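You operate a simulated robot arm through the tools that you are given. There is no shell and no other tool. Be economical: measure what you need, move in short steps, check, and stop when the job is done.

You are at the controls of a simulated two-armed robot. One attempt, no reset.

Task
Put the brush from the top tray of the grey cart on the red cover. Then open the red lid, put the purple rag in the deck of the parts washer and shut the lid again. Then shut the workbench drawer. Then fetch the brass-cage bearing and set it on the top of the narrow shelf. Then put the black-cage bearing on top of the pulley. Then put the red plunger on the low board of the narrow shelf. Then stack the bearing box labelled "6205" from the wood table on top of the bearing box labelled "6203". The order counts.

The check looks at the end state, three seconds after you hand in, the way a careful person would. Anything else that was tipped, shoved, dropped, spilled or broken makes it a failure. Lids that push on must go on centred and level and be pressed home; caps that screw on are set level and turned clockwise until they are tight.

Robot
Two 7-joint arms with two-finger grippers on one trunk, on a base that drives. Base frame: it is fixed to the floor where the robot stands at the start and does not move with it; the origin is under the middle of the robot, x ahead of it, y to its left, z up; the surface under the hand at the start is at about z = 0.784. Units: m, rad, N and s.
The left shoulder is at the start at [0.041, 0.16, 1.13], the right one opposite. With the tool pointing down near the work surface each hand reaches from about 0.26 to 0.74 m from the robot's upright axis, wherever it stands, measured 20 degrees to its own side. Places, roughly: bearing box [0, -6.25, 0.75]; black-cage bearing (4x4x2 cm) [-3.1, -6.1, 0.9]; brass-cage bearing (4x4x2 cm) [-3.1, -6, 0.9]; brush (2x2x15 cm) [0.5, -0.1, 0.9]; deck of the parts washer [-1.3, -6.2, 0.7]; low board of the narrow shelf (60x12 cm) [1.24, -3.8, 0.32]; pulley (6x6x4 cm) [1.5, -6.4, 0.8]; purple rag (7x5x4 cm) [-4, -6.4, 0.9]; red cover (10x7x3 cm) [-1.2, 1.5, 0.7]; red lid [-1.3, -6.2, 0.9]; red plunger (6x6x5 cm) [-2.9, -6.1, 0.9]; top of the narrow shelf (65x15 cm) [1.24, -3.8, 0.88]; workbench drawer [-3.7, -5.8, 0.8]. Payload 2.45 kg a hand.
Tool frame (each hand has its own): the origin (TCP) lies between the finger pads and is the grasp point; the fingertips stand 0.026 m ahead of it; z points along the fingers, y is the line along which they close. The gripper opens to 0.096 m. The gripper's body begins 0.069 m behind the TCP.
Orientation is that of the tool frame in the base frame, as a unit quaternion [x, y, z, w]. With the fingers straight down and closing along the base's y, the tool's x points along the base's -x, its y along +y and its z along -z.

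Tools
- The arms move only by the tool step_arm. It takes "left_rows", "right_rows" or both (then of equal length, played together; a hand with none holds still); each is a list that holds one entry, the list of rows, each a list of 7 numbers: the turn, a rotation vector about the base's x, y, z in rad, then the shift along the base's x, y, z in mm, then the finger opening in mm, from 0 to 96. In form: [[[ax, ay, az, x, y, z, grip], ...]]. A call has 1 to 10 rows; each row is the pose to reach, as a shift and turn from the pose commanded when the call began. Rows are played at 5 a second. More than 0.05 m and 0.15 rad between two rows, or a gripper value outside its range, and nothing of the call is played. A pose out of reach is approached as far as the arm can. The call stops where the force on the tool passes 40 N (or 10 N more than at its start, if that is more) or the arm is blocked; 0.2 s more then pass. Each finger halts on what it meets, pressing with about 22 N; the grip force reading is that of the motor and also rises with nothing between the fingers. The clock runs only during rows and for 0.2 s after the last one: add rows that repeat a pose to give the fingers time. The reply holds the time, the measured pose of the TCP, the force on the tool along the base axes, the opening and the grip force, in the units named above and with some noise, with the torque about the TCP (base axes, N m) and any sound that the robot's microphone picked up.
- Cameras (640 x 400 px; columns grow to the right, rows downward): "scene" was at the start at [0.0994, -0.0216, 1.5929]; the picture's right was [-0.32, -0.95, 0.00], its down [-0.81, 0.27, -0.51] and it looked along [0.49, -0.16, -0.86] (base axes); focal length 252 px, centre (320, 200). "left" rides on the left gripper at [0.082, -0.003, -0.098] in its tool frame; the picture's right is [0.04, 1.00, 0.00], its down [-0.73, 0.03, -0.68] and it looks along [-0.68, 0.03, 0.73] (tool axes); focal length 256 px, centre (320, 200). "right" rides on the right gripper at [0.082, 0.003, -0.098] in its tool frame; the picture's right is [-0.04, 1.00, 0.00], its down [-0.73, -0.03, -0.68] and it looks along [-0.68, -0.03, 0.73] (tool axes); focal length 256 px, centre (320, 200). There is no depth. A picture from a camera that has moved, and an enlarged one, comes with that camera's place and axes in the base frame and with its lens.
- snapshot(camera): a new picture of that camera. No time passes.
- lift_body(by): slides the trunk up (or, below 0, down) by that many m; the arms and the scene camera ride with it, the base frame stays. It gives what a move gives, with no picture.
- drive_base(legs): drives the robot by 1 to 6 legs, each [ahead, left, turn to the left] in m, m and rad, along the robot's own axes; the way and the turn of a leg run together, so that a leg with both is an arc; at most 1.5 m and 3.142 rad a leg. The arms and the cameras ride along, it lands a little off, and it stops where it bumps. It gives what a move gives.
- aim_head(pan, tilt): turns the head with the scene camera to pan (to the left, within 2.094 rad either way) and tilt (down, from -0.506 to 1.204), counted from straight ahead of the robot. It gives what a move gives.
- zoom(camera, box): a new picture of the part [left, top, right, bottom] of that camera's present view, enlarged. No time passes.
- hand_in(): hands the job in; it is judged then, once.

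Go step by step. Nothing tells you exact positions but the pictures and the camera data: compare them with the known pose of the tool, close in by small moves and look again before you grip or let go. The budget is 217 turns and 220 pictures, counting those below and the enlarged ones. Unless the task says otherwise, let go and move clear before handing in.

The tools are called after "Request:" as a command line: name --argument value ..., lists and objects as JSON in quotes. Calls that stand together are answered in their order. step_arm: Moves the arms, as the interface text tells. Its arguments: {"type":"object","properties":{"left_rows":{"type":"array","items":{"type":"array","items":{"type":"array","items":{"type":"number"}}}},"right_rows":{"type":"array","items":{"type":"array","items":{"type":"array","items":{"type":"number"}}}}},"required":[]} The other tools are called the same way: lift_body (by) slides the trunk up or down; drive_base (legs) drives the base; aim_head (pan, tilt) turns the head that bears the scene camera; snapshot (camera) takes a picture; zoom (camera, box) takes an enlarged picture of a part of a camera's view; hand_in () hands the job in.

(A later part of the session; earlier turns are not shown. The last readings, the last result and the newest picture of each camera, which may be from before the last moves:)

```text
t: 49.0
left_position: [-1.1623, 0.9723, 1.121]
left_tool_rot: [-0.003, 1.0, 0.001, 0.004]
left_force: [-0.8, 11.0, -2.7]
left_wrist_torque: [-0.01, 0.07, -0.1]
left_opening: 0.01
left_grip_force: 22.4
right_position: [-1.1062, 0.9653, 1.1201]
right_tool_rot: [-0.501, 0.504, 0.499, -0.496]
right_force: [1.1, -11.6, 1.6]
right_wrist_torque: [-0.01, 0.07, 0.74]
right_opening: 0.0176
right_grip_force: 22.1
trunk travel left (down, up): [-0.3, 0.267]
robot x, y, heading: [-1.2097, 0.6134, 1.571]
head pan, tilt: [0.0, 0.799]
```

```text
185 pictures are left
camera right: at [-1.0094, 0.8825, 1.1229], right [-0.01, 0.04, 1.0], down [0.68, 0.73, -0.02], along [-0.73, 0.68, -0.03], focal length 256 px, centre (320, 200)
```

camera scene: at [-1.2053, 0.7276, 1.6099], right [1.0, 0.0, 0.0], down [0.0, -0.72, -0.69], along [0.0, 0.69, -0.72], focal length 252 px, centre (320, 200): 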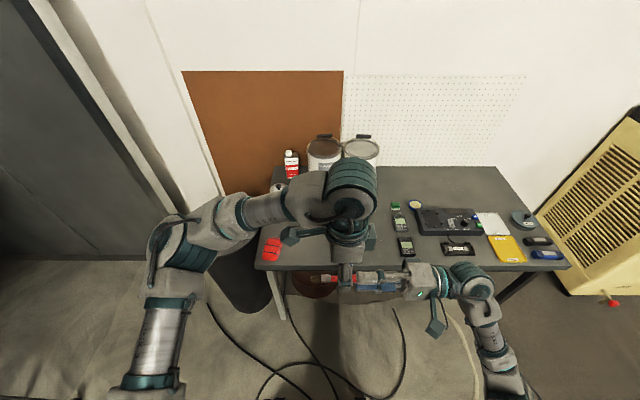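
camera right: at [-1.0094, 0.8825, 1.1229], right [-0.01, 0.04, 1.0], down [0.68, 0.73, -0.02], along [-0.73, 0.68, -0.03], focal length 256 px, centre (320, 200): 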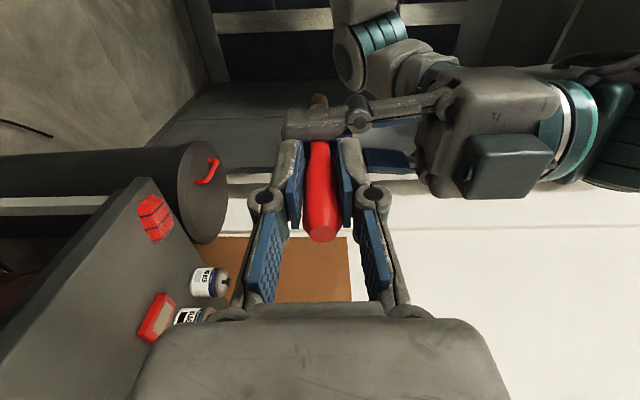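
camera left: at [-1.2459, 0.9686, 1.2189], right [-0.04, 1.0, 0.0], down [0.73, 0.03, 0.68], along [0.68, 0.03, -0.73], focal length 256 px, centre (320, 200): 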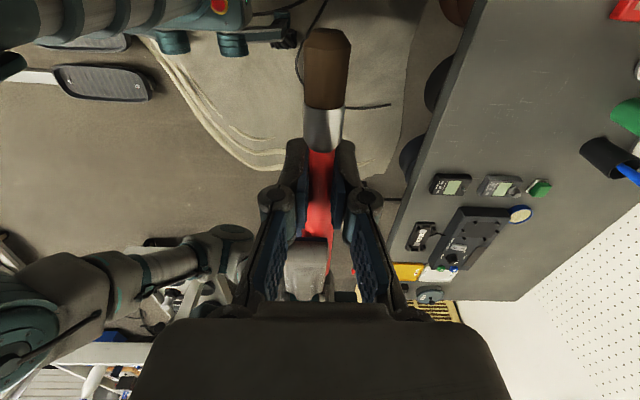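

Left holds the handle's neck (10 mm). Release the right hand and slide it back to the right along the brush.

Request:
step_arm --right_rows '[[[0, 0, 0, 0, 0, 0, 50], [0, 0, 0, 0, 0, 0, 60], [0, 0, 0, 20, 0, 0, 60], [0, 0, 0, 60, 0, 0, 60], [0, 0, 0, 100, 0, 0, 60], [0, 0, 0, 140, 0, 0, 60], [0, 0, 0, 180, 0, 0, 60]]]'

Request:
snapshot --camera "left"

Request:
snapshot --camera "right"

```text
t: 50.6
left_position: [-1.1626, 0.9722, 1.1214]
left_tool_rot: [-0.001, 1.0, 0.0, 0.003]
left_force: [0.8, 1.2, -0.3]
left_wrist_torque: [0.0, 0.03, 0.0]
left_opening: 0.0098
left_grip_force: 22.3
right_position: [-0.9232, 0.9672, 1.1174]
right_tool_rot: [-0.501, 0.504, 0.5, -0.495]
right_force: [0.8, -0.2, 0.8]
right_wrist_torque: [0.01, 0.02, 0.01]
right_opening: 0.0598
right_grip_force: 0.0
trunk travel left (down, up): [-0.3, 0.267]
robot x, y, heading: [-1.2102, 0.6092, 1.576]
head pan, tilt: [0.0, 0.799]
```

```text
184 pictures are left
camera left: at [-1.2448, 0.9682, 1.219], right [-0.04, 1.0, 0.0], down [0.73, 0.03, 0.68], along [0.68, 0.03, -0.73], focal length 256 px, centre (320, 200)
```

left: 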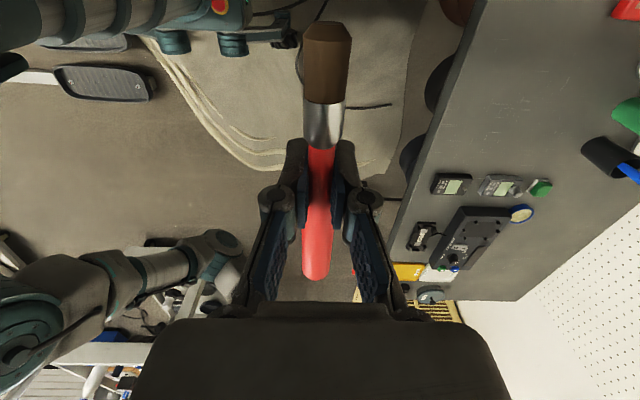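

```text
183 pictures are left
camera right: at [-0.8256, 0.8847, 1.1218], right [-0.01, 0.04, 1.0], down [0.69, 0.73, -0.02], along [-0.73, 0.68, -0.03], focal length 256 px, centre (320, 200)
```

right: 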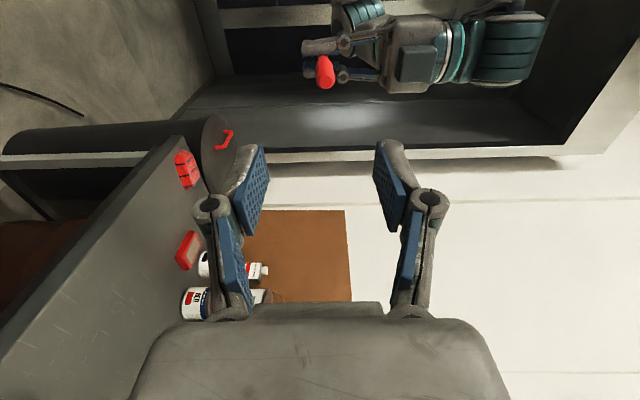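

The left hand holds the brush level. I'll turn the right hand back to pointing down, then drive closer so the left hand reaches the cover easily.

Request:
step_arm --right_rows '[[[0, -0.15, 0, 0, -10, 5, 60], [0, -0.3, 0, 0, -20, 10, 60], [0, -0.45, 0, 0, -30, 15, 60], [0, -0.6, 0, 0, -40, 20, 60], [0, -0.75, 0, 0, -50, 25, 60], [0, -0.9, 0, 0, -60, 30, 60], [0, -1.05, 0, 0, -60, 30, 60], [0, -1.2, 0, 0, -60, 30, 60], [0, -1.35, 0, 0, -60, 30, 60], [0, -1.5, 0, 0, -60, 30, 60]]]'

Request:
drive_base --legs '[[0, -0.12, 0], [0.32, 0, 0]]'

Request:
aim_head --pan 0.3 --tilt 0.95

Request:
snapshot --camera "scene"

```text
t: 52.8
left_position: [-1.1635, 0.9716, 1.1217]
left_tool_rot: [-0.002, 1.0, 0.0, 0.004]
left_force: [-0.4, 0.2, -1.0]
left_wrist_torque: [0.0, -0.02, 0.04]
left_opening: 0.01
left_grip_force: 22.0
right_position: [-0.9256, 0.9063, 1.1508]
right_tool_rot: [0.708, -0.706, -0.024, 0.017]
right_force: [0.1, -0.2, -0.3]
right_wrist_torque: [-0.02, 0.01, 0.0]
right_opening: 0.0601
right_grip_force: 0.1
trunk travel left (down, up): [-0.3, 0.267]
robot x, y, heading: [-1.2091, 0.6114, 1.575]
head pan, tilt: [0.0, 0.799]
```

```text
t: 55.8
left_position: [-1.0858, 1.2939, 1.1235]
left_tool_rot: [0.002, 1.0, 0.001, 0.02]
left_force: [-1.3, 2.1, 0.6]
left_wrist_torque: [-0.2, -0.08, -0.06]
left_opening: 0.0101
left_grip_force: 22.0
right_position: [-0.8492, 1.2251, 1.1604]
right_tool_rot: [0.707, -0.707, -0.013, 0.006]
right_force: [-1.2, 0.3, -0.3]
right_wrist_torque: [-0.02, -0.03, 0.05]
right_opening: 0.0603
right_grip_force: 0.2
trunk travel left (down, up): [-0.3, 0.267]
robot x, y, heading: [-1.0955, 0.9358, 1.563]
head pan, tilt: [0.0, 0.799]
```

```text
t: 56.6
left_position: [-1.0829, 1.2945, 1.1222]
left_tool_rot: [0.0, 1.0, 0.001, 0.016]
left_force: [0.6, 1.3, 0.0]
left_wrist_torque: [-0.11, 0.0, 0.04]
left_opening: 0.0102
left_grip_force: 21.9
right_position: [-0.8454, 1.2259, 1.1571]
right_tool_rot: [0.708, -0.706, -0.016, 0.007]
right_force: [-0.9, 0.6, 0.1]
right_wrist_torque: [-0.02, -0.06, 0.01]
right_opening: 0.06
right_grip_force: 0.1
trunk travel left (down, up): [-0.3, 0.267]
robot x, y, heading: [-1.1057, 0.9329, 1.565]
head pan, tilt: [0.3, 0.949]
```

```text
182 pictures are left
camera scene: at [-1.1228, 1.0422, 1.5982], right [0.96, 0.29, 0.0], down [0.23, -0.78, -0.58], along [-0.17, 0.55, -0.82], focal length 252 px, centre (320, 200)
```

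scene: 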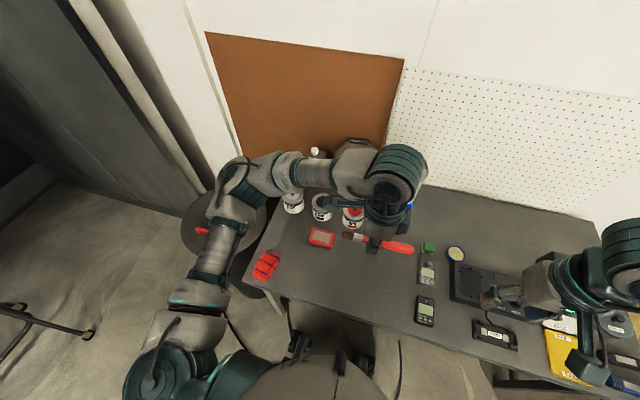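

The brush hangs above the table next to the cover. I'll zoom in to locate the cover precisely.

Request:
zoom --camera "scene" --box '[260, 190, 440, 300]'

Request:
snapshot --camera "left"

```text
3.56 times, centred on (350, 245) of scene
camera zoom: at [-1.1228, 1.0422, 1.5982], right [0.96, 0.29, 0.0], down [0.23, -0.78, -0.58], along [-0.17, 0.55, -0.82], focal length 897 px, centre (213, 40)
```

zoom: 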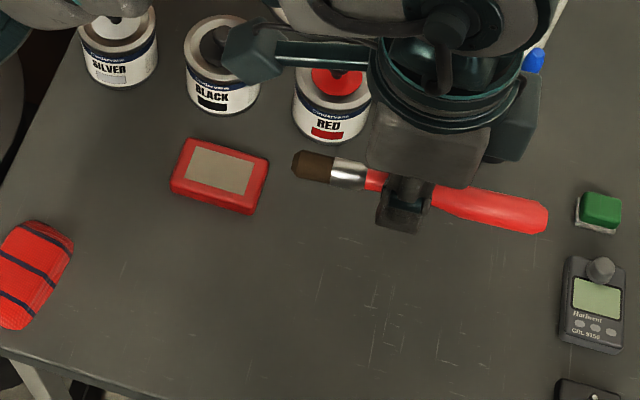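

```text
180 pictures are left
camera left: at [-1.1687, 1.2916, 1.2189], right [-0.04, 1.0, 0.0], down [0.71, 0.03, 0.7], along [0.7, 0.03, -0.71], focal length 256 px, centre (320, 200)
```

left: 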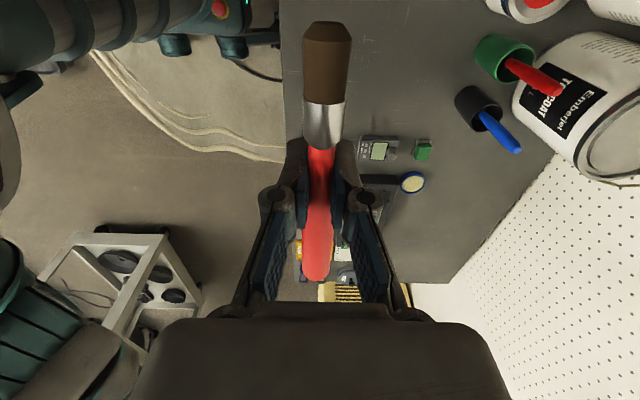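

The cover's top centre is about [-1.25, 1.466, 0.725], with its long axis along x. I'll bring the left hand to [-1.268, 1.458], slightly away from the paint cans, and then lower it.

Request:
step_arm --left_rows '[[[0, 0, 0, -25, 25, 0, 0], [0, 0, 0, -50, 50, 0, 0], [0, 0, 0, -75, 75, 0, 0], [0, 0, 0, -105, 100, -10, 0], [0, 0, 0, -135, 125, -20, 0], [0, 0, 0, -165, 145, -40, 0], [0, 0, 0, -182, 163, -70, 0], [0, 0, 0, -182, 163, -110, 0], [0, 0, 0, -182, 163, -150, 0], [0, 0, 0, -182, 163, -190, 0]]]'

Request:
snapshot --camera "left"

Request:
zoom --camera "scene" --box '[240, 150, 440, 290]'

```text
t: 58.8
left_position: [-1.1453, 1.2877, 1.0464]
left_tool_rot: [0.001, 1.0, 0.003, 0.003]
left_force: [0.7, 0.2, -0.8]
left_wrist_torque: [0.03, 0.05, -0.02]
left_opening: 0.01
left_grip_force: 22.4
left hand out of reach, approached as far as the arm can: row 1, 2, 3, 4, 5, 6, 7, 8, 9, 10
right_position: [-0.8054, 1.2243, 1.1508]
right_tool_rot: [-0.705, 0.709, 0.025, -0.018]
right_force: [0.7, -0.5, 0.4]
right_wrist_torque: [0.02, 0.03, 0.0]
right_opening: 0.06
right_grip_force: 0.1
trunk travel left (down, up): [-0.3, 0.267]
robot x, y, heading: [-1.0913, 0.9351, 1.559]
head pan, tilt: [0.3, 0.949]
```

```text
179 pictures are left
camera left: at [-1.2274, 1.2836, 1.1445], right [-0.04, 1.0, 0.0], down [0.73, 0.03, 0.68], along [0.68, 0.03, -0.73], focal length 256 px, centre (320, 200)
```

left: 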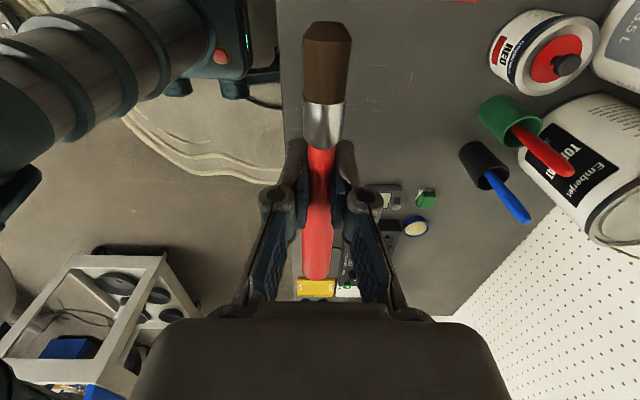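

```text
2.86 times, centred on (340, 220) of scene
camera zoom: at [-1.1091, 1.0388, 1.5985], right [0.96, 0.29, 0.0], down [0.23, -0.78, -0.58], along [-0.17, 0.55, -0.81], focal length 720 px, centre (263, 143)
```

zoom: 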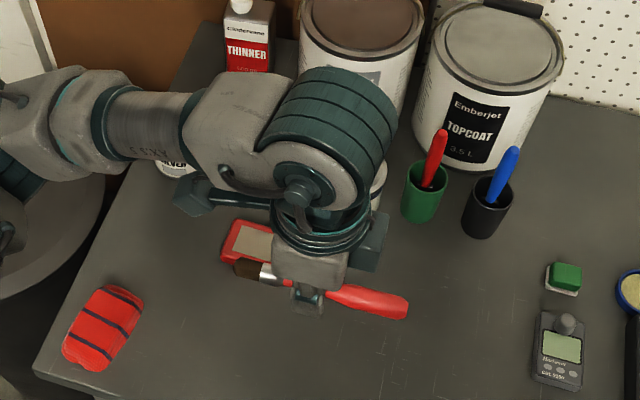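

With this wrist yaw the left hand can't reach farther forward. I'll turn the robot 45° to the right and stand to the left, so the hand keeps the brush along x with only half the wrist turn.

Request:
drive_base --legs '[[-0.1, 0, 0], [0, 0, -0.78], [-0.19, 0.31, 0]]'

Request:
step_arm --left_rows '[[[0, 0, 0.13, 0, 0, 0, 0], [0, 0, 0.26, 0, 0, 0, 0], [0, 0, 0.39, 0, 0, 0, 0], [0, 0, 0.52, 0, 0, 0, 0], [0, 0, 0.65, 0, 0, 0, 0], [0, 0, 0.78, 0, 0, 0, 0], [0, 0, 0.78, 0, 0, 0, 0]]]'

Request:
aim_head --pan 0.4 --tilt 0.95

Request:
snapshot --camera "scene"

```text
t: 63.9
left_position: [-1.2486, 1.2154, 1.0471]
left_tool_rot: [0.378, 0.926, 0.0, 0.005]
left_force: [2.6, -0.7, 0.2]
left_wrist_torque: [0.06, 0.16, -0.03]
left_opening: 0.0098
left_grip_force: 22.4
right_position: [-1.0505, 0.9333, 1.1528]
right_tool_rot: [-0.386, 0.922, 0.027, -0.006]
right_force: [-0.4, -2.3, 0.1]
right_wrist_torque: [0.19, 0.04, 0.0]
right_opening: 0.0599
right_grip_force: 0.0
trunk travel left (down, up): [-0.3, 0.267]
robot x, y, heading: [-1.4557, 0.9251, 0.788]
head pan, tilt: [0.3, 0.949]
```

```text
t: 65.5
left_position: [-1.2659, 1.2307, 1.0459]
left_tool_rot: [-0.003, 1.0, 0.004, 0.016]
left_force: [0.3, 0.1, -0.2]
left_wrist_torque: [0.02, 0.02, 0.06]
left_opening: 0.0097
left_grip_force: 22.3
right_position: [-1.0702, 0.9485, 1.1592]
right_tool_rot: [-0.385, 0.923, 0.016, -0.001]
right_force: [0.5, 0.2, -0.1]
right_wrist_torque: [0.01, 0.0, -0.01]
right_opening: 0.0599
right_grip_force: 0.0
trunk travel left (down, up): [-0.3, 0.267]
robot x, y, heading: [-1.4537, 0.9225, 0.785]
head pan, tilt: [0.3, 0.949]
```

```text
t: 66.2
left_position: [-1.266, 1.2303, 1.0439]
left_tool_rot: [-0.002, 1.0, 0.004, 0.015]
left_force: [0.1, -0.6, 1.1]
left_wrist_torque: [-0.01, -0.04, -0.03]
left_opening: 0.0097
left_grip_force: 22.3
right_position: [-1.0699, 0.947, 1.1583]
right_tool_rot: [-0.385, 0.923, 0.017, 0.0]
right_force: [-0.3, -0.2, -0.3]
right_wrist_torque: [-0.02, -0.02, -0.02]
right_opening: 0.06
right_grip_force: 0.1
trunk travel left (down, up): [-0.3, 0.267]
robot x, y, heading: [-1.459, 0.921, 0.787]
head pan, tilt: [0.4, 0.949]
```

```text
177 pictures are left
camera scene: at [-1.3845, 0.9925, 1.6002], right [0.93, -0.38, -0.02], down [-0.31, -0.75, -0.59], along [0.21, 0.55, -0.81], focal length 252 px, centre (320, 200)
```

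scene: 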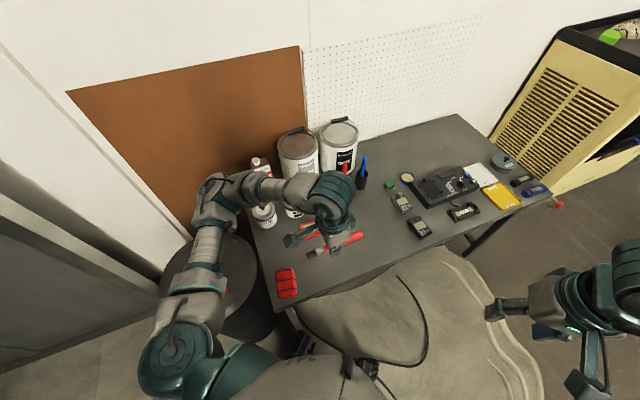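

Now the wrist is comfortable. I'll move forward over the cover and lower partway.

Request:
step_arm --left_rows '[[[0, 0, 0, 0, 40, 0, 0], [0, 0, 0, 0, 80, 0, 0], [0, 0, 0, 0, 120, 0, 0], [0, 0, 0, 0, 160, -10, 0], [0, 0, 0, 0, 200, -30, 0], [0, 0, 0, 0, 228, -60, 0], [0, 0, 0, 0, 228, -100, 0], [0, 0, 0, 0, 228, -140, 0], [0, 0, 0, 0, 228, -180, 0], [0, 0, 0, 0, 228, -200, 0]]]'

Request:
snapshot --camera "left"

Request:
zoom --camera "scene" --box '[240, 140, 400, 300]'

```text
t: 68.4
left_position: [-1.2864, 1.4502, 0.8693]
left_tool_rot: [-0.003, 1.0, 0.005, 0.015]
left_force: [0.5, 0.0, -0.6]
left_wrist_torque: [-0.02, -0.02, 0.02]
left_opening: 0.0099
left_grip_force: 21.7
left hand out of reach, approached as far as the arm can: row 6, 7, 8, 9, 10
right_position: [-1.0676, 0.9475, 1.1579]
right_tool_rot: [-0.386, 0.922, 0.017, -0.001]
right_force: [0.2, -0.4, -0.2]
right_wrist_torque: [0.05, 0.03, 0.04]
right_opening: 0.06
right_grip_force: 0.0
trunk travel left (down, up): [-0.3, 0.267]
robot x, y, heading: [-1.4578, 0.9214, 0.79]
head pan, tilt: [0.4, 0.949]
```

```text
176 pictures are left
camera left: at [-1.3714, 1.4445, 0.9654], right [-0.05, 1.0, 0.01], down [0.71, 0.03, 0.7], along [0.7, 0.04, -0.71], focal length 256 px, centre (320, 200)
```

left: 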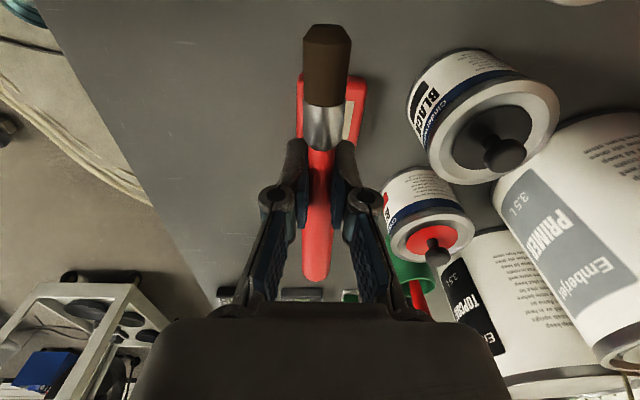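

```text
2.50 times, centred on (320, 220) of scene
camera zoom: at [-1.3832, 0.9933, 1.6002], right [0.93, -0.37, -0.02], down [-0.31, -0.75, -0.59], along [0.2, 0.55, -0.81], focal length 630 px, centre (320, 150)
```

zoom: 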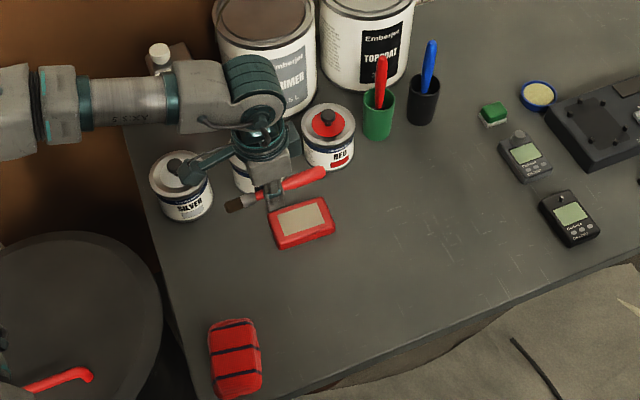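

Nearly over the cover, and the arm is at its reach limit because the shoulder is high. I'll lower the trunk 8 cm, which also lowers the hand, then correct the position.

Request:
lift_body --by -0.08

Request:
step_arm --left_rows '[[[0, 0, 0, 10, 3, 0, 0], [0, 0, 0, 19, 7, 0, 0], [0, 0, 0, 19, 7, 0, 0]]]'

Request:
snapshot --camera "left"

Request:
zoom --camera "scene" --box '[240, 140, 400, 300]'

```text
t: 69.6
left_position: [-1.2909, 1.4514, 0.7899]
left_tool_rot: [-0.003, 1.0, 0.004, 0.016]
left_force: [0.1, -0.9, 0.5]
left_wrist_torque: [0.03, -0.03, 0.01]
left_opening: 0.01
left_grip_force: 22.2
right_position: [-1.0696, 0.9461, 1.0798]
right_tool_rot: [-0.385, 0.923, 0.016, 0.002]
right_force: [-0.2, -1.7, 0.6]
right_wrist_torque: [0.0, -0.04, 0.03]
right_opening: 0.06
right_grip_force: 0.0
trunk travel left (down, up): [-0.22, 0.347]
robot x, y, heading: [-1.4541, 0.9231, 0.793]
head pan, tilt: [0.4, 0.949]
```

```text
t: 70.4
left_position: [-1.2723, 1.4599, 0.7906]
left_tool_rot: [-0.003, 1.0, 0.003, 0.015]
left_force: [-0.3, 0.0, -0.2]
left_wrist_torque: [0.01, 0.0, -0.01]
left_opening: 0.0099
left_grip_force: 22.0
right_position: [-1.0696, 0.9473, 1.0789]
right_tool_rot: [-0.385, 0.923, 0.017, 0.0]
right_force: [-0.1, -0.4, -0.4]
right_wrist_torque: [-0.03, 0.02, -0.05]
right_opening: 0.0599
right_grip_force: 0.2
trunk travel left (down, up): [-0.22, 0.347]
robot x, y, heading: [-1.4563, 0.9211, 0.788]
head pan, tilt: [0.4, 0.949]
```

```text
174 pictures are left
camera left: at [-1.3578, 1.4557, 0.8854], right [-0.05, 1.0, 0.0], down [0.71, 0.03, 0.7], along [0.7, 0.04, -0.71], focal length 256 px, centre (320, 200)
```

left: 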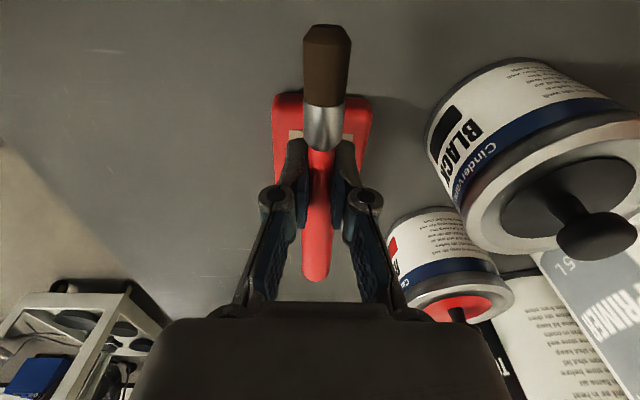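

```text
2.50 times, centred on (320, 220) of scene
camera zoom: at [-1.3472, 1.0335, 1.5175], right [0.93, -0.37, -0.02], down [-0.31, -0.75, -0.59], along [0.21, 0.55, -0.81], focal length 630 px, centre (320, 150)
```

zoom: 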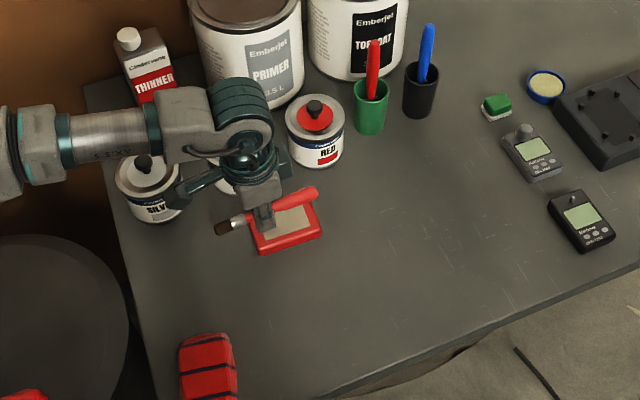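

Aligned crosswise; I'll shift 8 mm right and lower until the fingertips are just above the cover.

Request:
step_arm --left_rows '[[[0, 0, 0, 8, 0, -10, 0], [0, 0, 0, 8, 0, -20, 0], [0, 0, 0, 8, 0, -30, 0], [0, 0, 0, 8, 0, -36, 0]]]'

Request:
snapshot --camera "left"

Request:
zoom --camera "scene" --box '[270, 200, 350, 250]'

```text
t: 71.2
left_position: [-1.2711, 1.4678, 0.7697]
left_tool_rot: [-0.013, 0.999, 0.0, 0.039]
left_force: [6.9, -14.6, 53.4]
left_wrist_torque: [-0.52, 0.34, 0.67]
left_opening: 0.0101
left_grip_force: 21.6
right_position: [-1.0908, 0.9582, 1.087]
right_tool_rot: [-0.387, 0.922, 0.006, 0.009]
right_force: [-0.7, 1.9, 1.0]
right_wrist_torque: [-0.08, -0.04, -0.03]
right_opening: 0.0603
right_grip_force: 0.0
trunk travel left (down, up): [-0.22, 0.347]
robot x, y, heading: [-1.4542, 0.9199, 0.785]
head pan, tilt: [0.4, 0.949]
stopped in row 4 (left hand): the force on the tool passed its limit at 47 N (the readings are from after the stop); the commanded pose is now the measured one
```

```text
172 pictures are left
camera left: at [-1.3602, 1.4619, 0.8624], right [-0.07, 1.0, 0.0], down [0.68, 0.05, 0.73], along [0.73, 0.05, -0.68], focal length 256 px, centre (320, 200)
```

left: 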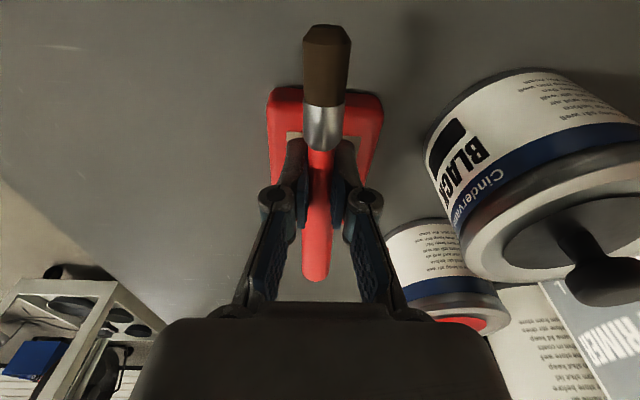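

```text
8.00 times, centred on (310, 225) of scene
camera zoom: at [-1.3598, 1.0322, 1.5192], right [0.93, -0.37, -0.01], down [-0.31, -0.75, -0.59], along [0.21, 0.55, -0.81], focal length 2017 px, centre (400, 0)
```

zoom: 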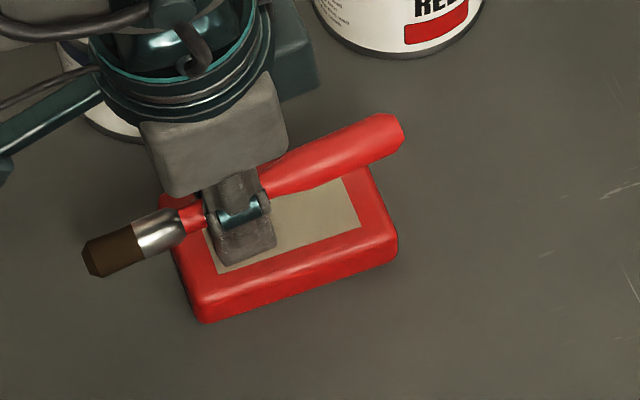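

The fingertips touched the cover at z≈0.77, so its top is about 0.744. I'll ease up a few millimetres and open just slightly, so the brush drops between the fingers.

Request:
step_arm --left_rows '[[[0, 0, 0, 4, -3, 4, 0], [0, 0, 0, 4, -3, 6, 0], [0, 0, 0, 4, -3, 5, 0]]]'

Request:
step_arm --left_rows '[[[0, 0, 0, 0, 0, 0, 13], [0, 0, 0, 0, 0, 0, 16], [0, 0, 0, 0, 0, 0, 20], [0, 0, 0, 0, 0, 0, 24], [0, 0, 0, 0, 0, 0, 24], [0, 0, 0, 0, 0, 0, 24]]]'

Request:
snapshot --camera "left"

Request:
zoom --camera "scene" --box '[270, 200, 350, 250]'

```text
t: 71.7
left_position: [-1.2728, 1.4741, 0.7695]
left_tool_rot: [-0.023, 0.999, 0.001, 0.044]
left_force: [13.2, -12.8, 50.0]
left_wrist_torque: [-0.51, 0.1, 0.46]
left_opening: 0.0102
left_grip_force: 22.0
left hand out of reach, approached as far as the arm can: row 1, 2
right_position: [-1.0959, 0.9645, 1.0862]
right_tool_rot: [-0.386, 0.922, 0.002, 0.009]
right_force: [0.1, 1.0, 0.9]
right_wrist_torque: [-0.01, -0.07, 0.02]
right_opening: 0.0599
right_grip_force: 0.1
trunk travel left (down, up): [-0.22, 0.347]
robot x, y, heading: [-1.4551, 0.9155, 0.788]
head pan, tilt: [0.4, 0.949]
stopped in row 2 (left hand): the force on the tool passed its limit at 66 N (the readings are from after the stop); the commanded pose is now the measured one
```

```text
t: 73.1
left_position: [-1.274, 1.4751, 0.7699]
left_tool_rot: [-0.026, 0.999, 0.002, 0.036]
left_force: [3.5, -3.5, 53.7]
left_wrist_torque: [-0.29, 0.45, 0.18]
left_opening: 0.0242
left_grip_force: 20.2
right_position: [-1.0921, 0.9625, 1.0858]
right_tool_rot: [-0.385, 0.923, 0.006, 0.009]
right_force: [0.6, 0.8, 0.5]
right_wrist_torque: [0.01, -0.01, 0.0]
right_opening: 0.0599
right_grip_force: 0.1
trunk travel left (down, up): [-0.22, 0.347]
robot x, y, heading: [-1.455, 0.923, 0.788]
head pan, tilt: [0.4, 0.949]
```

```text
170 pictures are left
camera left: at [-1.3633, 1.4668, 0.8612], right [-0.09, 1.0, 0.0], down [0.68, 0.06, 0.73], along [0.73, 0.07, -0.68], focal length 256 px, centre (320, 200)
```

left: 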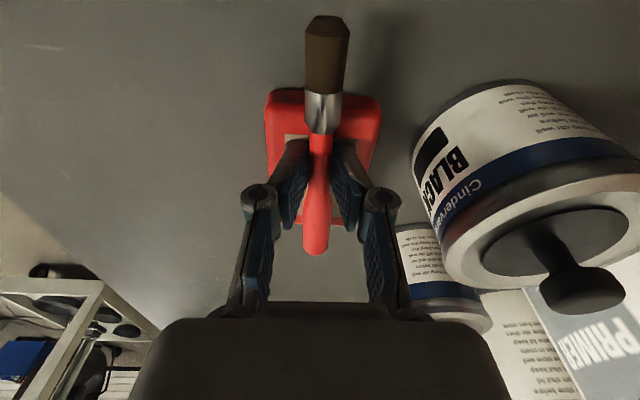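

```text
8.00 times, centred on (310, 225) of scene
camera zoom: at [-1.3537, 1.0292, 1.5182], right [0.93, -0.37, -0.01], down [-0.31, -0.75, -0.59], along [0.21, 0.55, -0.81], focal length 2017 px, centre (400, 0)
```

zoom: 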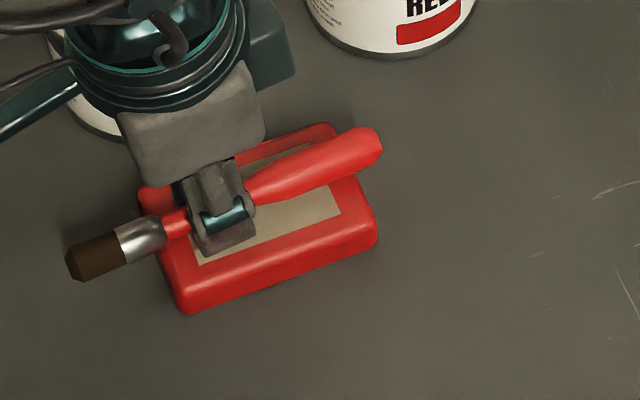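

The brush has dropped onto the cover between the slightly open fingers. Now straight up.

Request:
step_arm --left_rows '[[[0, 0, 0, 0, 0, 8, 26], [0, 0, 0, 0, 0, 16, 30], [0, 0, 0, 0, 0, 26, 34], [0, 0, 0, 0, 0, 40, 40], [0, 0, 0, 0, 0, 60, 40]]]'

Request:
snapshot --camera "left"

Request:
zoom --camera "scene" --box '[270, 190, 370, 260]'

```text
t: 74.3
left_position: [-1.3116, 1.4736, 0.8008]
left_tool_rot: [-0.02, 0.999, 0.012, 0.029]
left_force: [-0.1, -0.5, 0.0]
left_wrist_torque: [0.01, 0.0, 0.04]
left_opening: 0.0443
left_grip_force: 0.0
left hand out of reach, approached as far as the arm can: row 1, 2, 3, 4, 5
right_position: [-1.0933, 0.963, 1.0855]
right_tool_rot: [-0.386, 0.923, 0.003, 0.008]
right_force: [-0.6, -0.5, -0.2]
right_wrist_torque: [0.03, -0.03, 0.0]
right_opening: 0.0601
right_grip_force: 0.0
trunk travel left (down, up): [-0.22, 0.347]
robot x, y, heading: [-1.4513, 0.9228, 0.782]
head pan, tilt: [0.4, 0.949]
```

```text
168 pictures are left
camera left: at [-1.3993, 1.4642, 0.8939], right [-0.08, 1.0, 0.02], down [0.69, 0.04, 0.72], along [0.72, 0.07, -0.69], focal length 256 px, centre (320, 200)
```

left: 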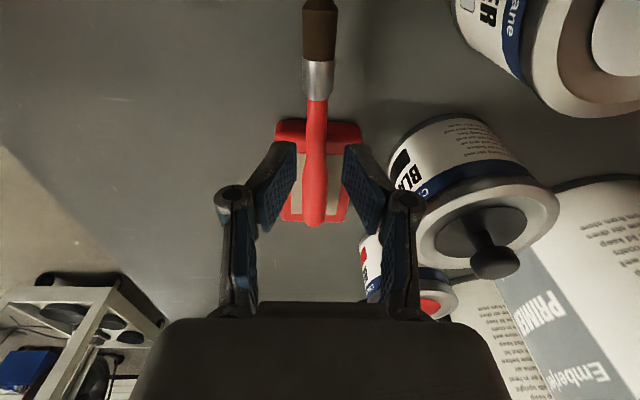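

```text
5.71 times, centred on (320, 225) of scene
camera zoom: at [-1.3527, 1.0332, 1.5175], right [0.93, -0.38, -0.01], down [-0.31, -0.75, -0.59], along [0.21, 0.55, -0.81], focal length 1441 px, centre (320, 57)
```

zoom: 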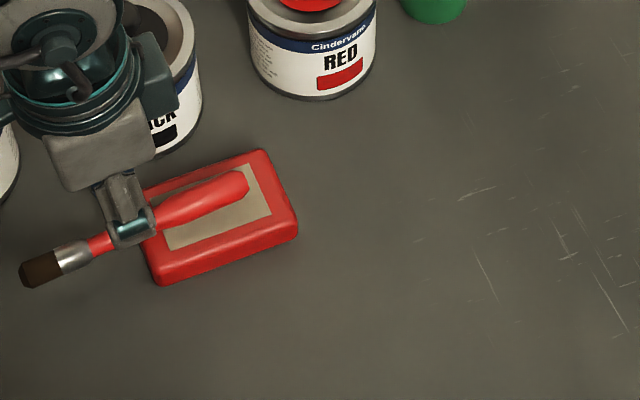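

The hand drifted left as it rose and dragged the brush a bit. I'll use the trunk to raise straight up, then check how the brush lies.

Request:
lift_body --by 0.08

Request:
snapshot --camera "left"

Request:
zoom --camera "scene" --box '[270, 190, 370, 260]'

```text
t: 75.4
left_position: [-1.308, 1.4766, 0.9194]
left_tool_rot: [-0.02, 0.997, 0.04, 0.061]
left_force: [1.1, -1.1, -0.4]
left_wrist_torque: [-0.05, 0.01, 0.0]
left_opening: 0.0402
left_grip_force: 0.0
right_position: [-1.0912, 0.9671, 1.1649]
right_tool_rot: [-0.386, 0.923, 0.002, 0.007]
right_force: [0.3, -0.3, -0.7]
right_wrist_torque: [-0.03, -0.04, -0.01]
right_opening: 0.0599
right_grip_force: 0.1
trunk travel left (down, up): [-0.3, 0.267]
robot x, y, heading: [-1.4531, 0.9185, 0.786]
head pan, tilt: [0.4, 0.949]
```

```text
166 pictures are left
camera left: at [-1.4013, 1.4623, 1.0075], right [-0.09, 0.99, 0.07], down [0.65, 0.0, 0.76], along [0.76, 0.11, -0.64], focal length 256 px, centre (320, 200)
```

left: 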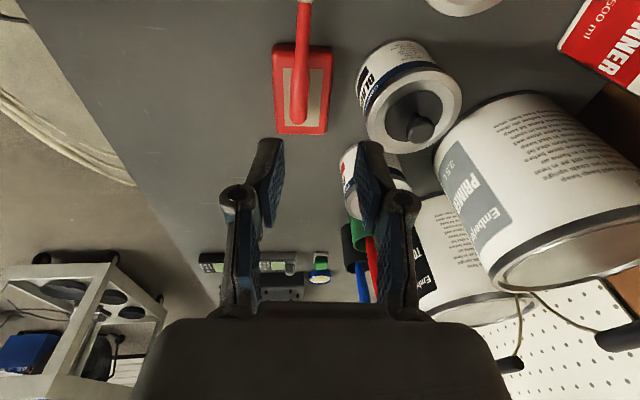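

```text
5.71 times, centred on (320, 225) of scene
camera zoom: at [-1.389, 0.9968, 1.5998], right [0.93, -0.37, -0.01], down [-0.31, -0.75, -0.58], along [0.21, 0.55, -0.81], focal length 1441 px, centre (320, 57)
```

zoom: 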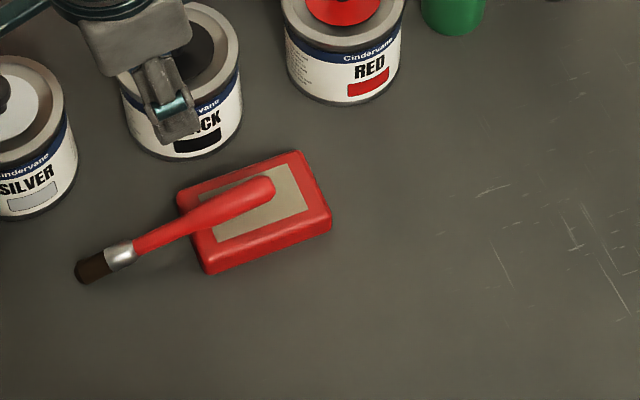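

The brush lies handle-on-cover, but its bristle half hangs off the left side. I'll regrip it and shift it about 4 cm right, after improving my stance: raise, turn the robot another 0.4 rad right and counter-turn the hand.

Request:
lift_body --by 0.08

Request:
drive_base --legs '[[0, 0, -0.4]]'

Request:
step_arm --left_rows '[[[0, 0, 0.1, -30, 0, 0, 40], [0, 0, 0.2, -60, 0, 0, 40], [0, 0, 0.3, -90, 10, 0, 40], [0, 0, 0.4, -120, 20, 0, 40], [0, 0, 0.4, -150, 30, 0, 40]]]'

Request:
aim_head --pan 0.8 --tilt 0.95

Request:
snapshot --camera "scene"

```text
t: 76.6
left_position: [-1.3087, 1.476, 1.0248]
left_tool_rot: [-0.022, 0.995, 0.057, 0.079]
left_force: [-0.4, 0.0, -0.5]
left_wrist_torque: [0.01, 0.01, 0.01]
left_opening: 0.0401
left_grip_force: 0.0
right_position: [-1.0923, 0.9669, 1.2452]
right_tool_rot: [-0.385, 0.923, 0.002, 0.006]
right_force: [-0.8, 0.8, -0.3]
right_wrist_torque: [-0.02, 0.04, -0.02]
right_opening: 0.0599
right_grip_force: 0.0
trunk travel left (down, up): [-0.38, 0.187]
robot x, y, heading: [-1.4567, 0.9164, 0.788]
head pan, tilt: [0.4, 0.949]
```

```text
t: 78.2
left_position: [-1.1083, 1.3864, 1.0208]
left_tool_rot: [0.18, 0.979, 0.037, 0.092]
left_force: [0.3, 0.5, -0.4]
left_wrist_torque: [-0.06, -0.02, 0.01]
left_opening: 0.0401
left_grip_force: 0.1
right_position: [-1.1091, 0.8365, 1.2477]
right_tool_rot: [-0.195, 0.981, -0.004, 0.009]
right_force: [-0.1, 0.6, -1.2]
right_wrist_torque: [-0.05, 0.0, -0.01]
right_opening: 0.06
right_grip_force: 0.0
trunk travel left (down, up): [-0.38, 0.187]
robot x, y, heading: [-1.4577, 0.9211, 0.387]
head pan, tilt: [0.4, 0.949]
```

```text
t: 79.4
left_position: [-1.2642, 1.4134, 1.0244]
left_tool_rot: [-0.017, 0.995, 0.057, 0.081]
left_force: [-0.9, 0.2, -0.1]
left_wrist_torque: [-0.01, -0.04, 0.03]
left_opening: 0.0402
left_grip_force: 0.0
right_position: [-1.1103, 0.8282, 1.2487]
right_tool_rot: [-0.196, 0.981, 0.0, 0.012]
right_force: [0.1, 0.6, 0.1]
right_wrist_torque: [0.01, 0.0, 0.01]
right_opening: 0.06
right_grip_force: 0.0
trunk travel left (down, up): [-0.38, 0.187]
robot x, y, heading: [-1.4575, 0.924, 0.385]
head pan, tilt: [0.4, 0.949]
```

```text
t: 80.3
left_position: [-1.2614, 1.4161, 1.0217]
left_tool_rot: [-0.017, 0.995, 0.056, 0.08]
left_force: [-0.3, 1.4, -0.3]
left_wrist_torque: [-0.02, 0.01, 0.01]
left_opening: 0.0398
left_grip_force: 0.1
right_position: [-1.1102, 0.8329, 1.2485]
right_tool_rot: [-0.196, 0.981, -0.002, 0.009]
right_force: [-0.3, 0.1, 0.0]
right_wrist_torque: [0.02, 0.02, 0.0]
right_opening: 0.06
right_grip_force: 0.0
trunk travel left (down, up): [-0.38, 0.187]
robot x, y, heading: [-1.4553, 0.9254, 0.386]
head pan, tilt: [0.799, 0.949]
```

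```text
164 pictures are left
camera scene: at [-1.4322, 1.0035, 1.6783], right [0.93, -0.38, 0.0], down [-0.31, -0.76, -0.58], along [0.22, 0.53, -0.82], focal length 252 px, centre (320, 200)
```

scene: 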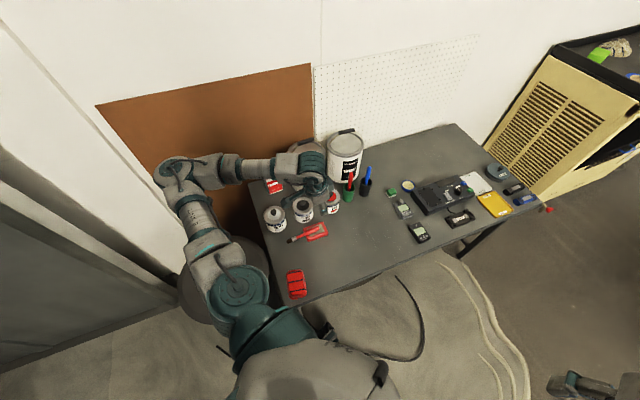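

Good stance now. I'll level the tool, move above the handle at about [-1.28, 1.483] and look.

Request:
step_arm --left_rows '[[[-0.056, 0.08, -0.017, -5, 20, 0, 44], [-0.112, 0.16, -0.034, -10, 40, 0, 44], [-0.112, 0.16, -0.034, -19, 67, -20, 44], [-0.112, 0.16, -0.034, -19, 67, -65, 44], [-0.112, 0.16, -0.034, -19, 67, -110, 44], [-0.112, 0.16, -0.034, -19, 67, -155, 44], [-0.112, 0.16, -0.034, -19, 67, -185, 44]]]'

Request:
snapshot --camera "left"

Request:
zoom --camera "scene" --box '[260, 190, 360, 260]'

```text
t: 81.9
left_position: [-1.2779, 1.4827, 0.8355]
left_tool_rot: [0.001, 1.0, 0.0, 0.001]
left_force: [0.3, -0.3, -0.1]
left_wrist_torque: [-0.01, 0.02, -0.01]
left_opening: 0.0439
left_grip_force: 0.1
right_position: [-1.1091, 0.8331, 1.2467]
right_tool_rot: [-0.195, 0.981, -0.002, 0.009]
right_force: [0.0, 1.1, 0.5]
right_wrist_torque: [-0.02, -0.02, 0.03]
right_opening: 0.0601
right_grip_force: 0.0
trunk travel left (down, up): [-0.38, 0.187]
robot x, y, heading: [-1.4581, 0.9243, 0.381]
head pan, tilt: [0.799, 0.949]
```

```text
163 pictures are left
camera left: at [-1.3607, 1.4789, 0.9339], right [-0.04, 1.0, 0.0], down [0.73, 0.03, 0.68], along [0.68, 0.03, -0.73], focal length 256 px, centre (320, 200)
```

left: 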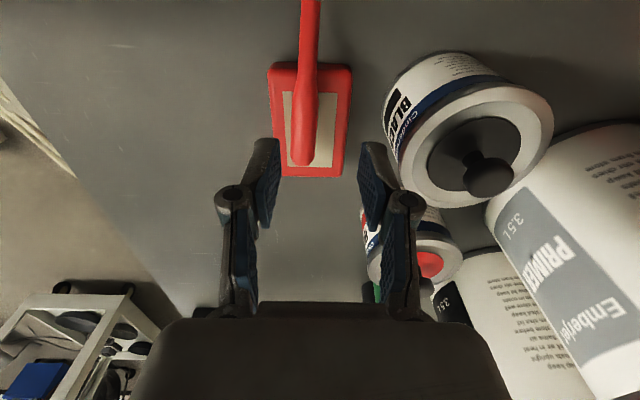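

```text
5.71 times, centred on (310, 225) of scene
camera zoom: at [-1.4295, 0.9999, 1.6785], right [0.93, -0.38, 0.0], down [-0.31, -0.76, -0.58], along [0.22, 0.54, -0.82], focal length 1441 px, centre (377, 57)
```

zoom: 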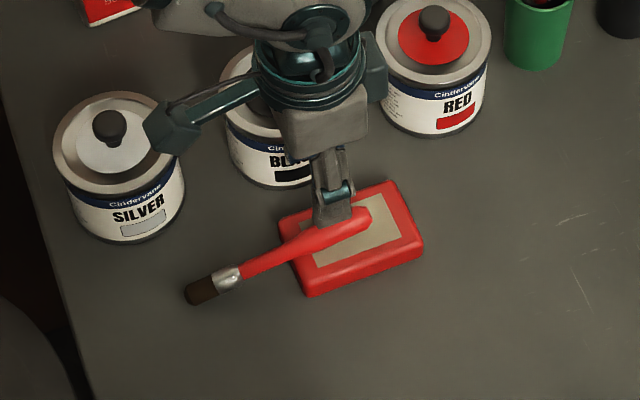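

The handle runs along x at y≈1.471. I'll shift 11 mm back, lower to just above the cover and close on the handle.

Request:
step_arm --left_rows '[[[0, 0, 0, -4, -11, -20, 44], [0, 0, 0, -4, -11, -40, 44], [0, 0, 0, -4, -11, -55, 44], [0, 0, 0, -4, -11, -60, 44], [0, 0, 0, -4, -11, -60, 30], [0, 0, 0, -4, -11, -60, 10], [0, 0, 0, -4, -11, -60, 0], [0, 0, 0, -4, -11, -60, 0]]]'

Request:
snapshot --camera "left"

Request:
zoom --camera "scene" --box '[260, 190, 360, 260]'

```text
t: 83.7
left_position: [-1.2813, 1.4668, 0.7778]
left_tool_rot: [0.0, 1.0, 0.002, 0.0]
left_force: [0.4, 1.3, 0.4]
left_wrist_torque: [-0.03, -0.01, 0.01]
left_opening: 0.0174
left_grip_force: 21.8
right_position: [-1.1092, 0.8285, 1.2481]
right_tool_rot: [-0.195, 0.981, 0.0, 0.009]
right_force: [0.5, 0.5, 0.4]
right_wrist_torque: [0.02, 0.01, 0.0]
right_opening: 0.06
right_grip_force: 0.1
trunk travel left (down, up): [-0.38, 0.187]
robot x, y, heading: [-1.455, 0.9246, 0.387]
head pan, tilt: [0.799, 0.949]
```

```text
161 pictures are left
camera left: at [-1.3638, 1.4637, 0.8762], right [-0.04, 1.0, 0.0], down [0.73, 0.03, 0.68], along [0.68, 0.03, -0.73], focal length 256 px, centre (320, 200)
```

left: 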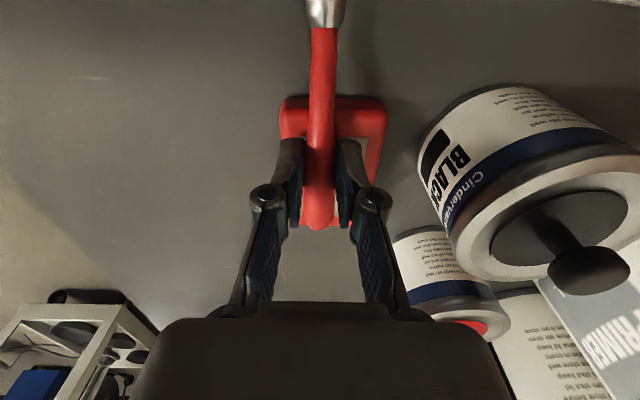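

```text
5.71 times, centred on (310, 225) of scene
camera zoom: at [-1.4286, 0.9947, 1.6787], right [0.93, -0.38, 0.0], down [-0.31, -0.75, -0.58], along [0.22, 0.54, -0.81], focal length 1441 px, centre (377, 57)
```

zoom: 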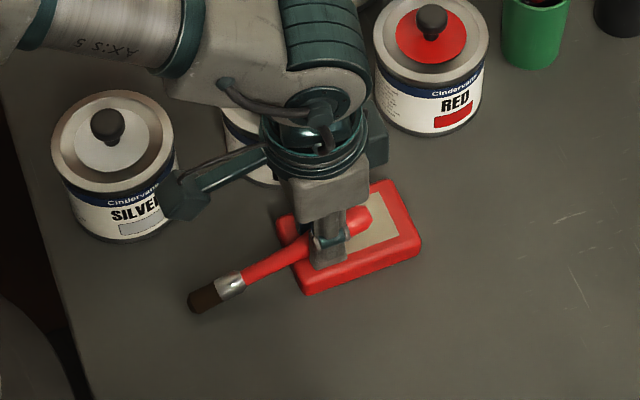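

Gripped. Lift 20 mm, move 42 mm right and 5 mm back, then lower again.

Request:
step_arm --left_rows '[[[0, 0, 0, 0, 0, 10, 0], [0, 0, 0, 0, 0, 22, 0], [0, 0, 0, 15, 2, 22, 0], [0, 0, 0, 30, 4, 22, 0], [0, 0, 0, 42, 5, 22, 0], [0, 0, 0, 42, 5, 10, 0], [0, 0, 0, 42, 5, 2, 0], [0, 0, 0, 42, 5, 2, 0]]]'

Request:
snapshot --camera "left"

Request:
zoom --camera "scene" --box '[260, 190, 360, 260]'

```text
t: 85.5
left_position: [-1.2378, 1.4711, 0.7817]
left_tool_rot: [0.0, 1.0, 0.003, 0.002]
left_force: [1.2, 0.8, 7.6]
left_wrist_torque: [0.1, 0.55, -0.08]
left_opening: 0.0169
left_grip_force: 21.8
right_position: [-1.1076, 0.826, 1.2455]
right_tool_rot: [-0.195, 0.981, 0.0, 0.009]
right_force: [-1.2, -0.3, 0.3]
right_wrist_torque: [0.0, 0.01, -0.01]
right_opening: 0.0602
right_grip_force: 0.0
trunk travel left (down, up): [-0.38, 0.187]
robot x, y, heading: [-1.4547, 0.9249, 0.382]
head pan, tilt: [0.799, 0.949]
```

```text
159 pictures are left
camera left: at [-1.3209, 1.467, 0.8801], right [-0.04, 1.0, 0.0], down [0.73, 0.03, 0.68], along [0.68, 0.03, -0.73], focal length 256 px, centre (320, 200)
```

left: 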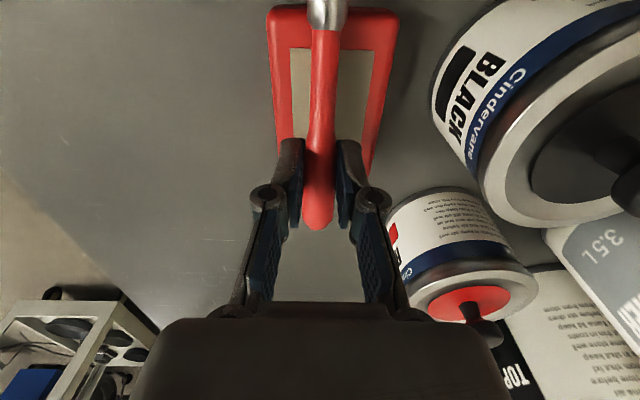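

```text
5.71 times, centred on (310, 225) of scene
camera zoom: at [-1.4283, 0.992, 1.6789], right [0.93, -0.38, 0.0], down [-0.31, -0.75, -0.58], along [0.22, 0.54, -0.81], focal length 1441 px, centre (377, 57)
```

zoom: 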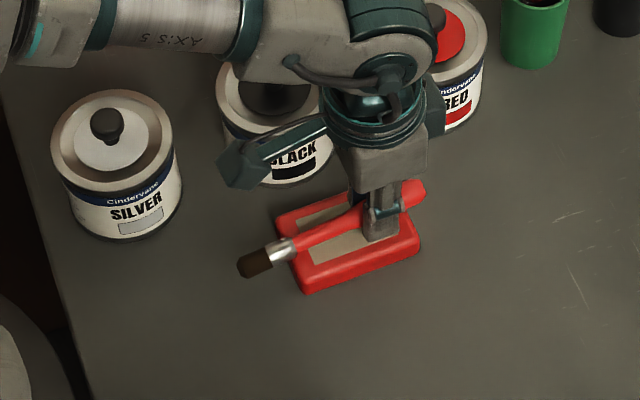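

Brush is centred on the cover. Open gently and rise straight.

Request:
step_arm --left_rows '[[[0, 0, 0, 0, 0, 0, 20], [0, 0, 0, 0, 0, 0, 24], [0, 0, 0, 0, 0, 0, 28], [0, 0, 0, 0, 0, 0, 28], [0, 0, 0, 0, 0, 15, 30], [0, 0, 0, 0, 0, 35, 36], [0, 0, 0, 0, 0, 70, 40], [0, 0, 0, 0, 0, 110, 40], [0, 0, 0, 0, 0, 150, 40]]]'

Request:
snapshot --camera "left"

Request:
zoom --camera "scene" --box '[260, 190, 360, 260]'

```text
t: 87.5
left_position: [-1.2387, 1.4698, 0.9318]
left_tool_rot: [0.0, 1.0, 0.001, 0.001]
left_force: [-0.1, 0.1, 0.1]
left_wrist_torque: [0.01, -0.01, -0.02]
left_opening: 0.0401
left_grip_force: 0.1
right_position: [-1.1083, 0.8264, 1.247]
right_tool_rot: [-0.195, 0.981, 0.0, 0.009]
right_force: [-0.3, -0.7, 0.1]
right_wrist_torque: [-0.02, -0.03, -0.03]
right_opening: 0.06
right_grip_force: 0.1
trunk travel left (down, up): [-0.38, 0.187]
robot x, y, heading: [-1.4566, 0.9248, 0.386]
head pan, tilt: [0.799, 0.949]
```

```text
157 pictures are left
camera left: at [-1.3205, 1.4669, 1.032], right [-0.04, 1.0, 0.0], down [0.73, 0.03, 0.68], along [0.68, 0.03, -0.73], focal length 256 px, centre (320, 200)
```

left: 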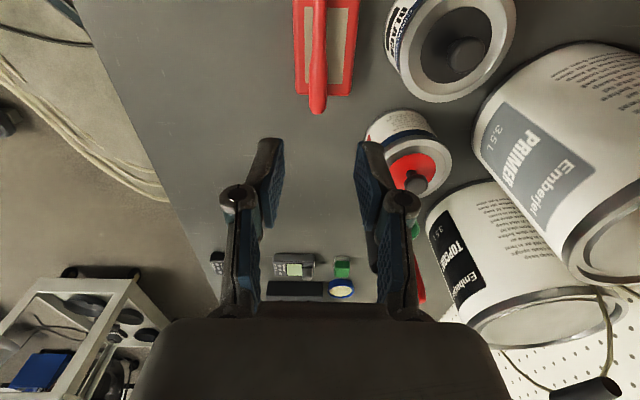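

```text
5.71 times, centred on (310, 225) of scene
camera zoom: at [-1.4289, 0.9932, 1.6788], right [0.93, -0.38, 0.0], down [-0.31, -0.75, -0.58], along [0.22, 0.54, -0.81], focal length 1441 px, centre (377, 57)
```

zoom: 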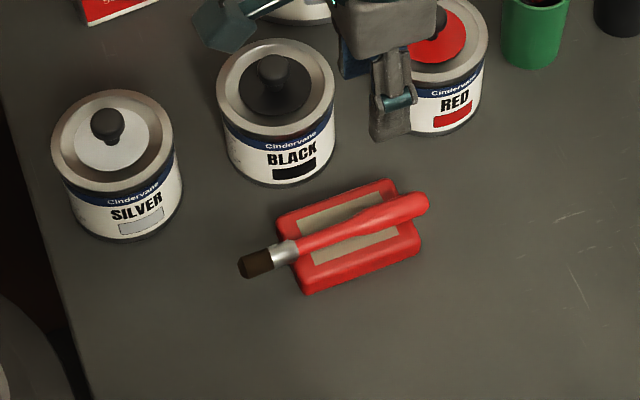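

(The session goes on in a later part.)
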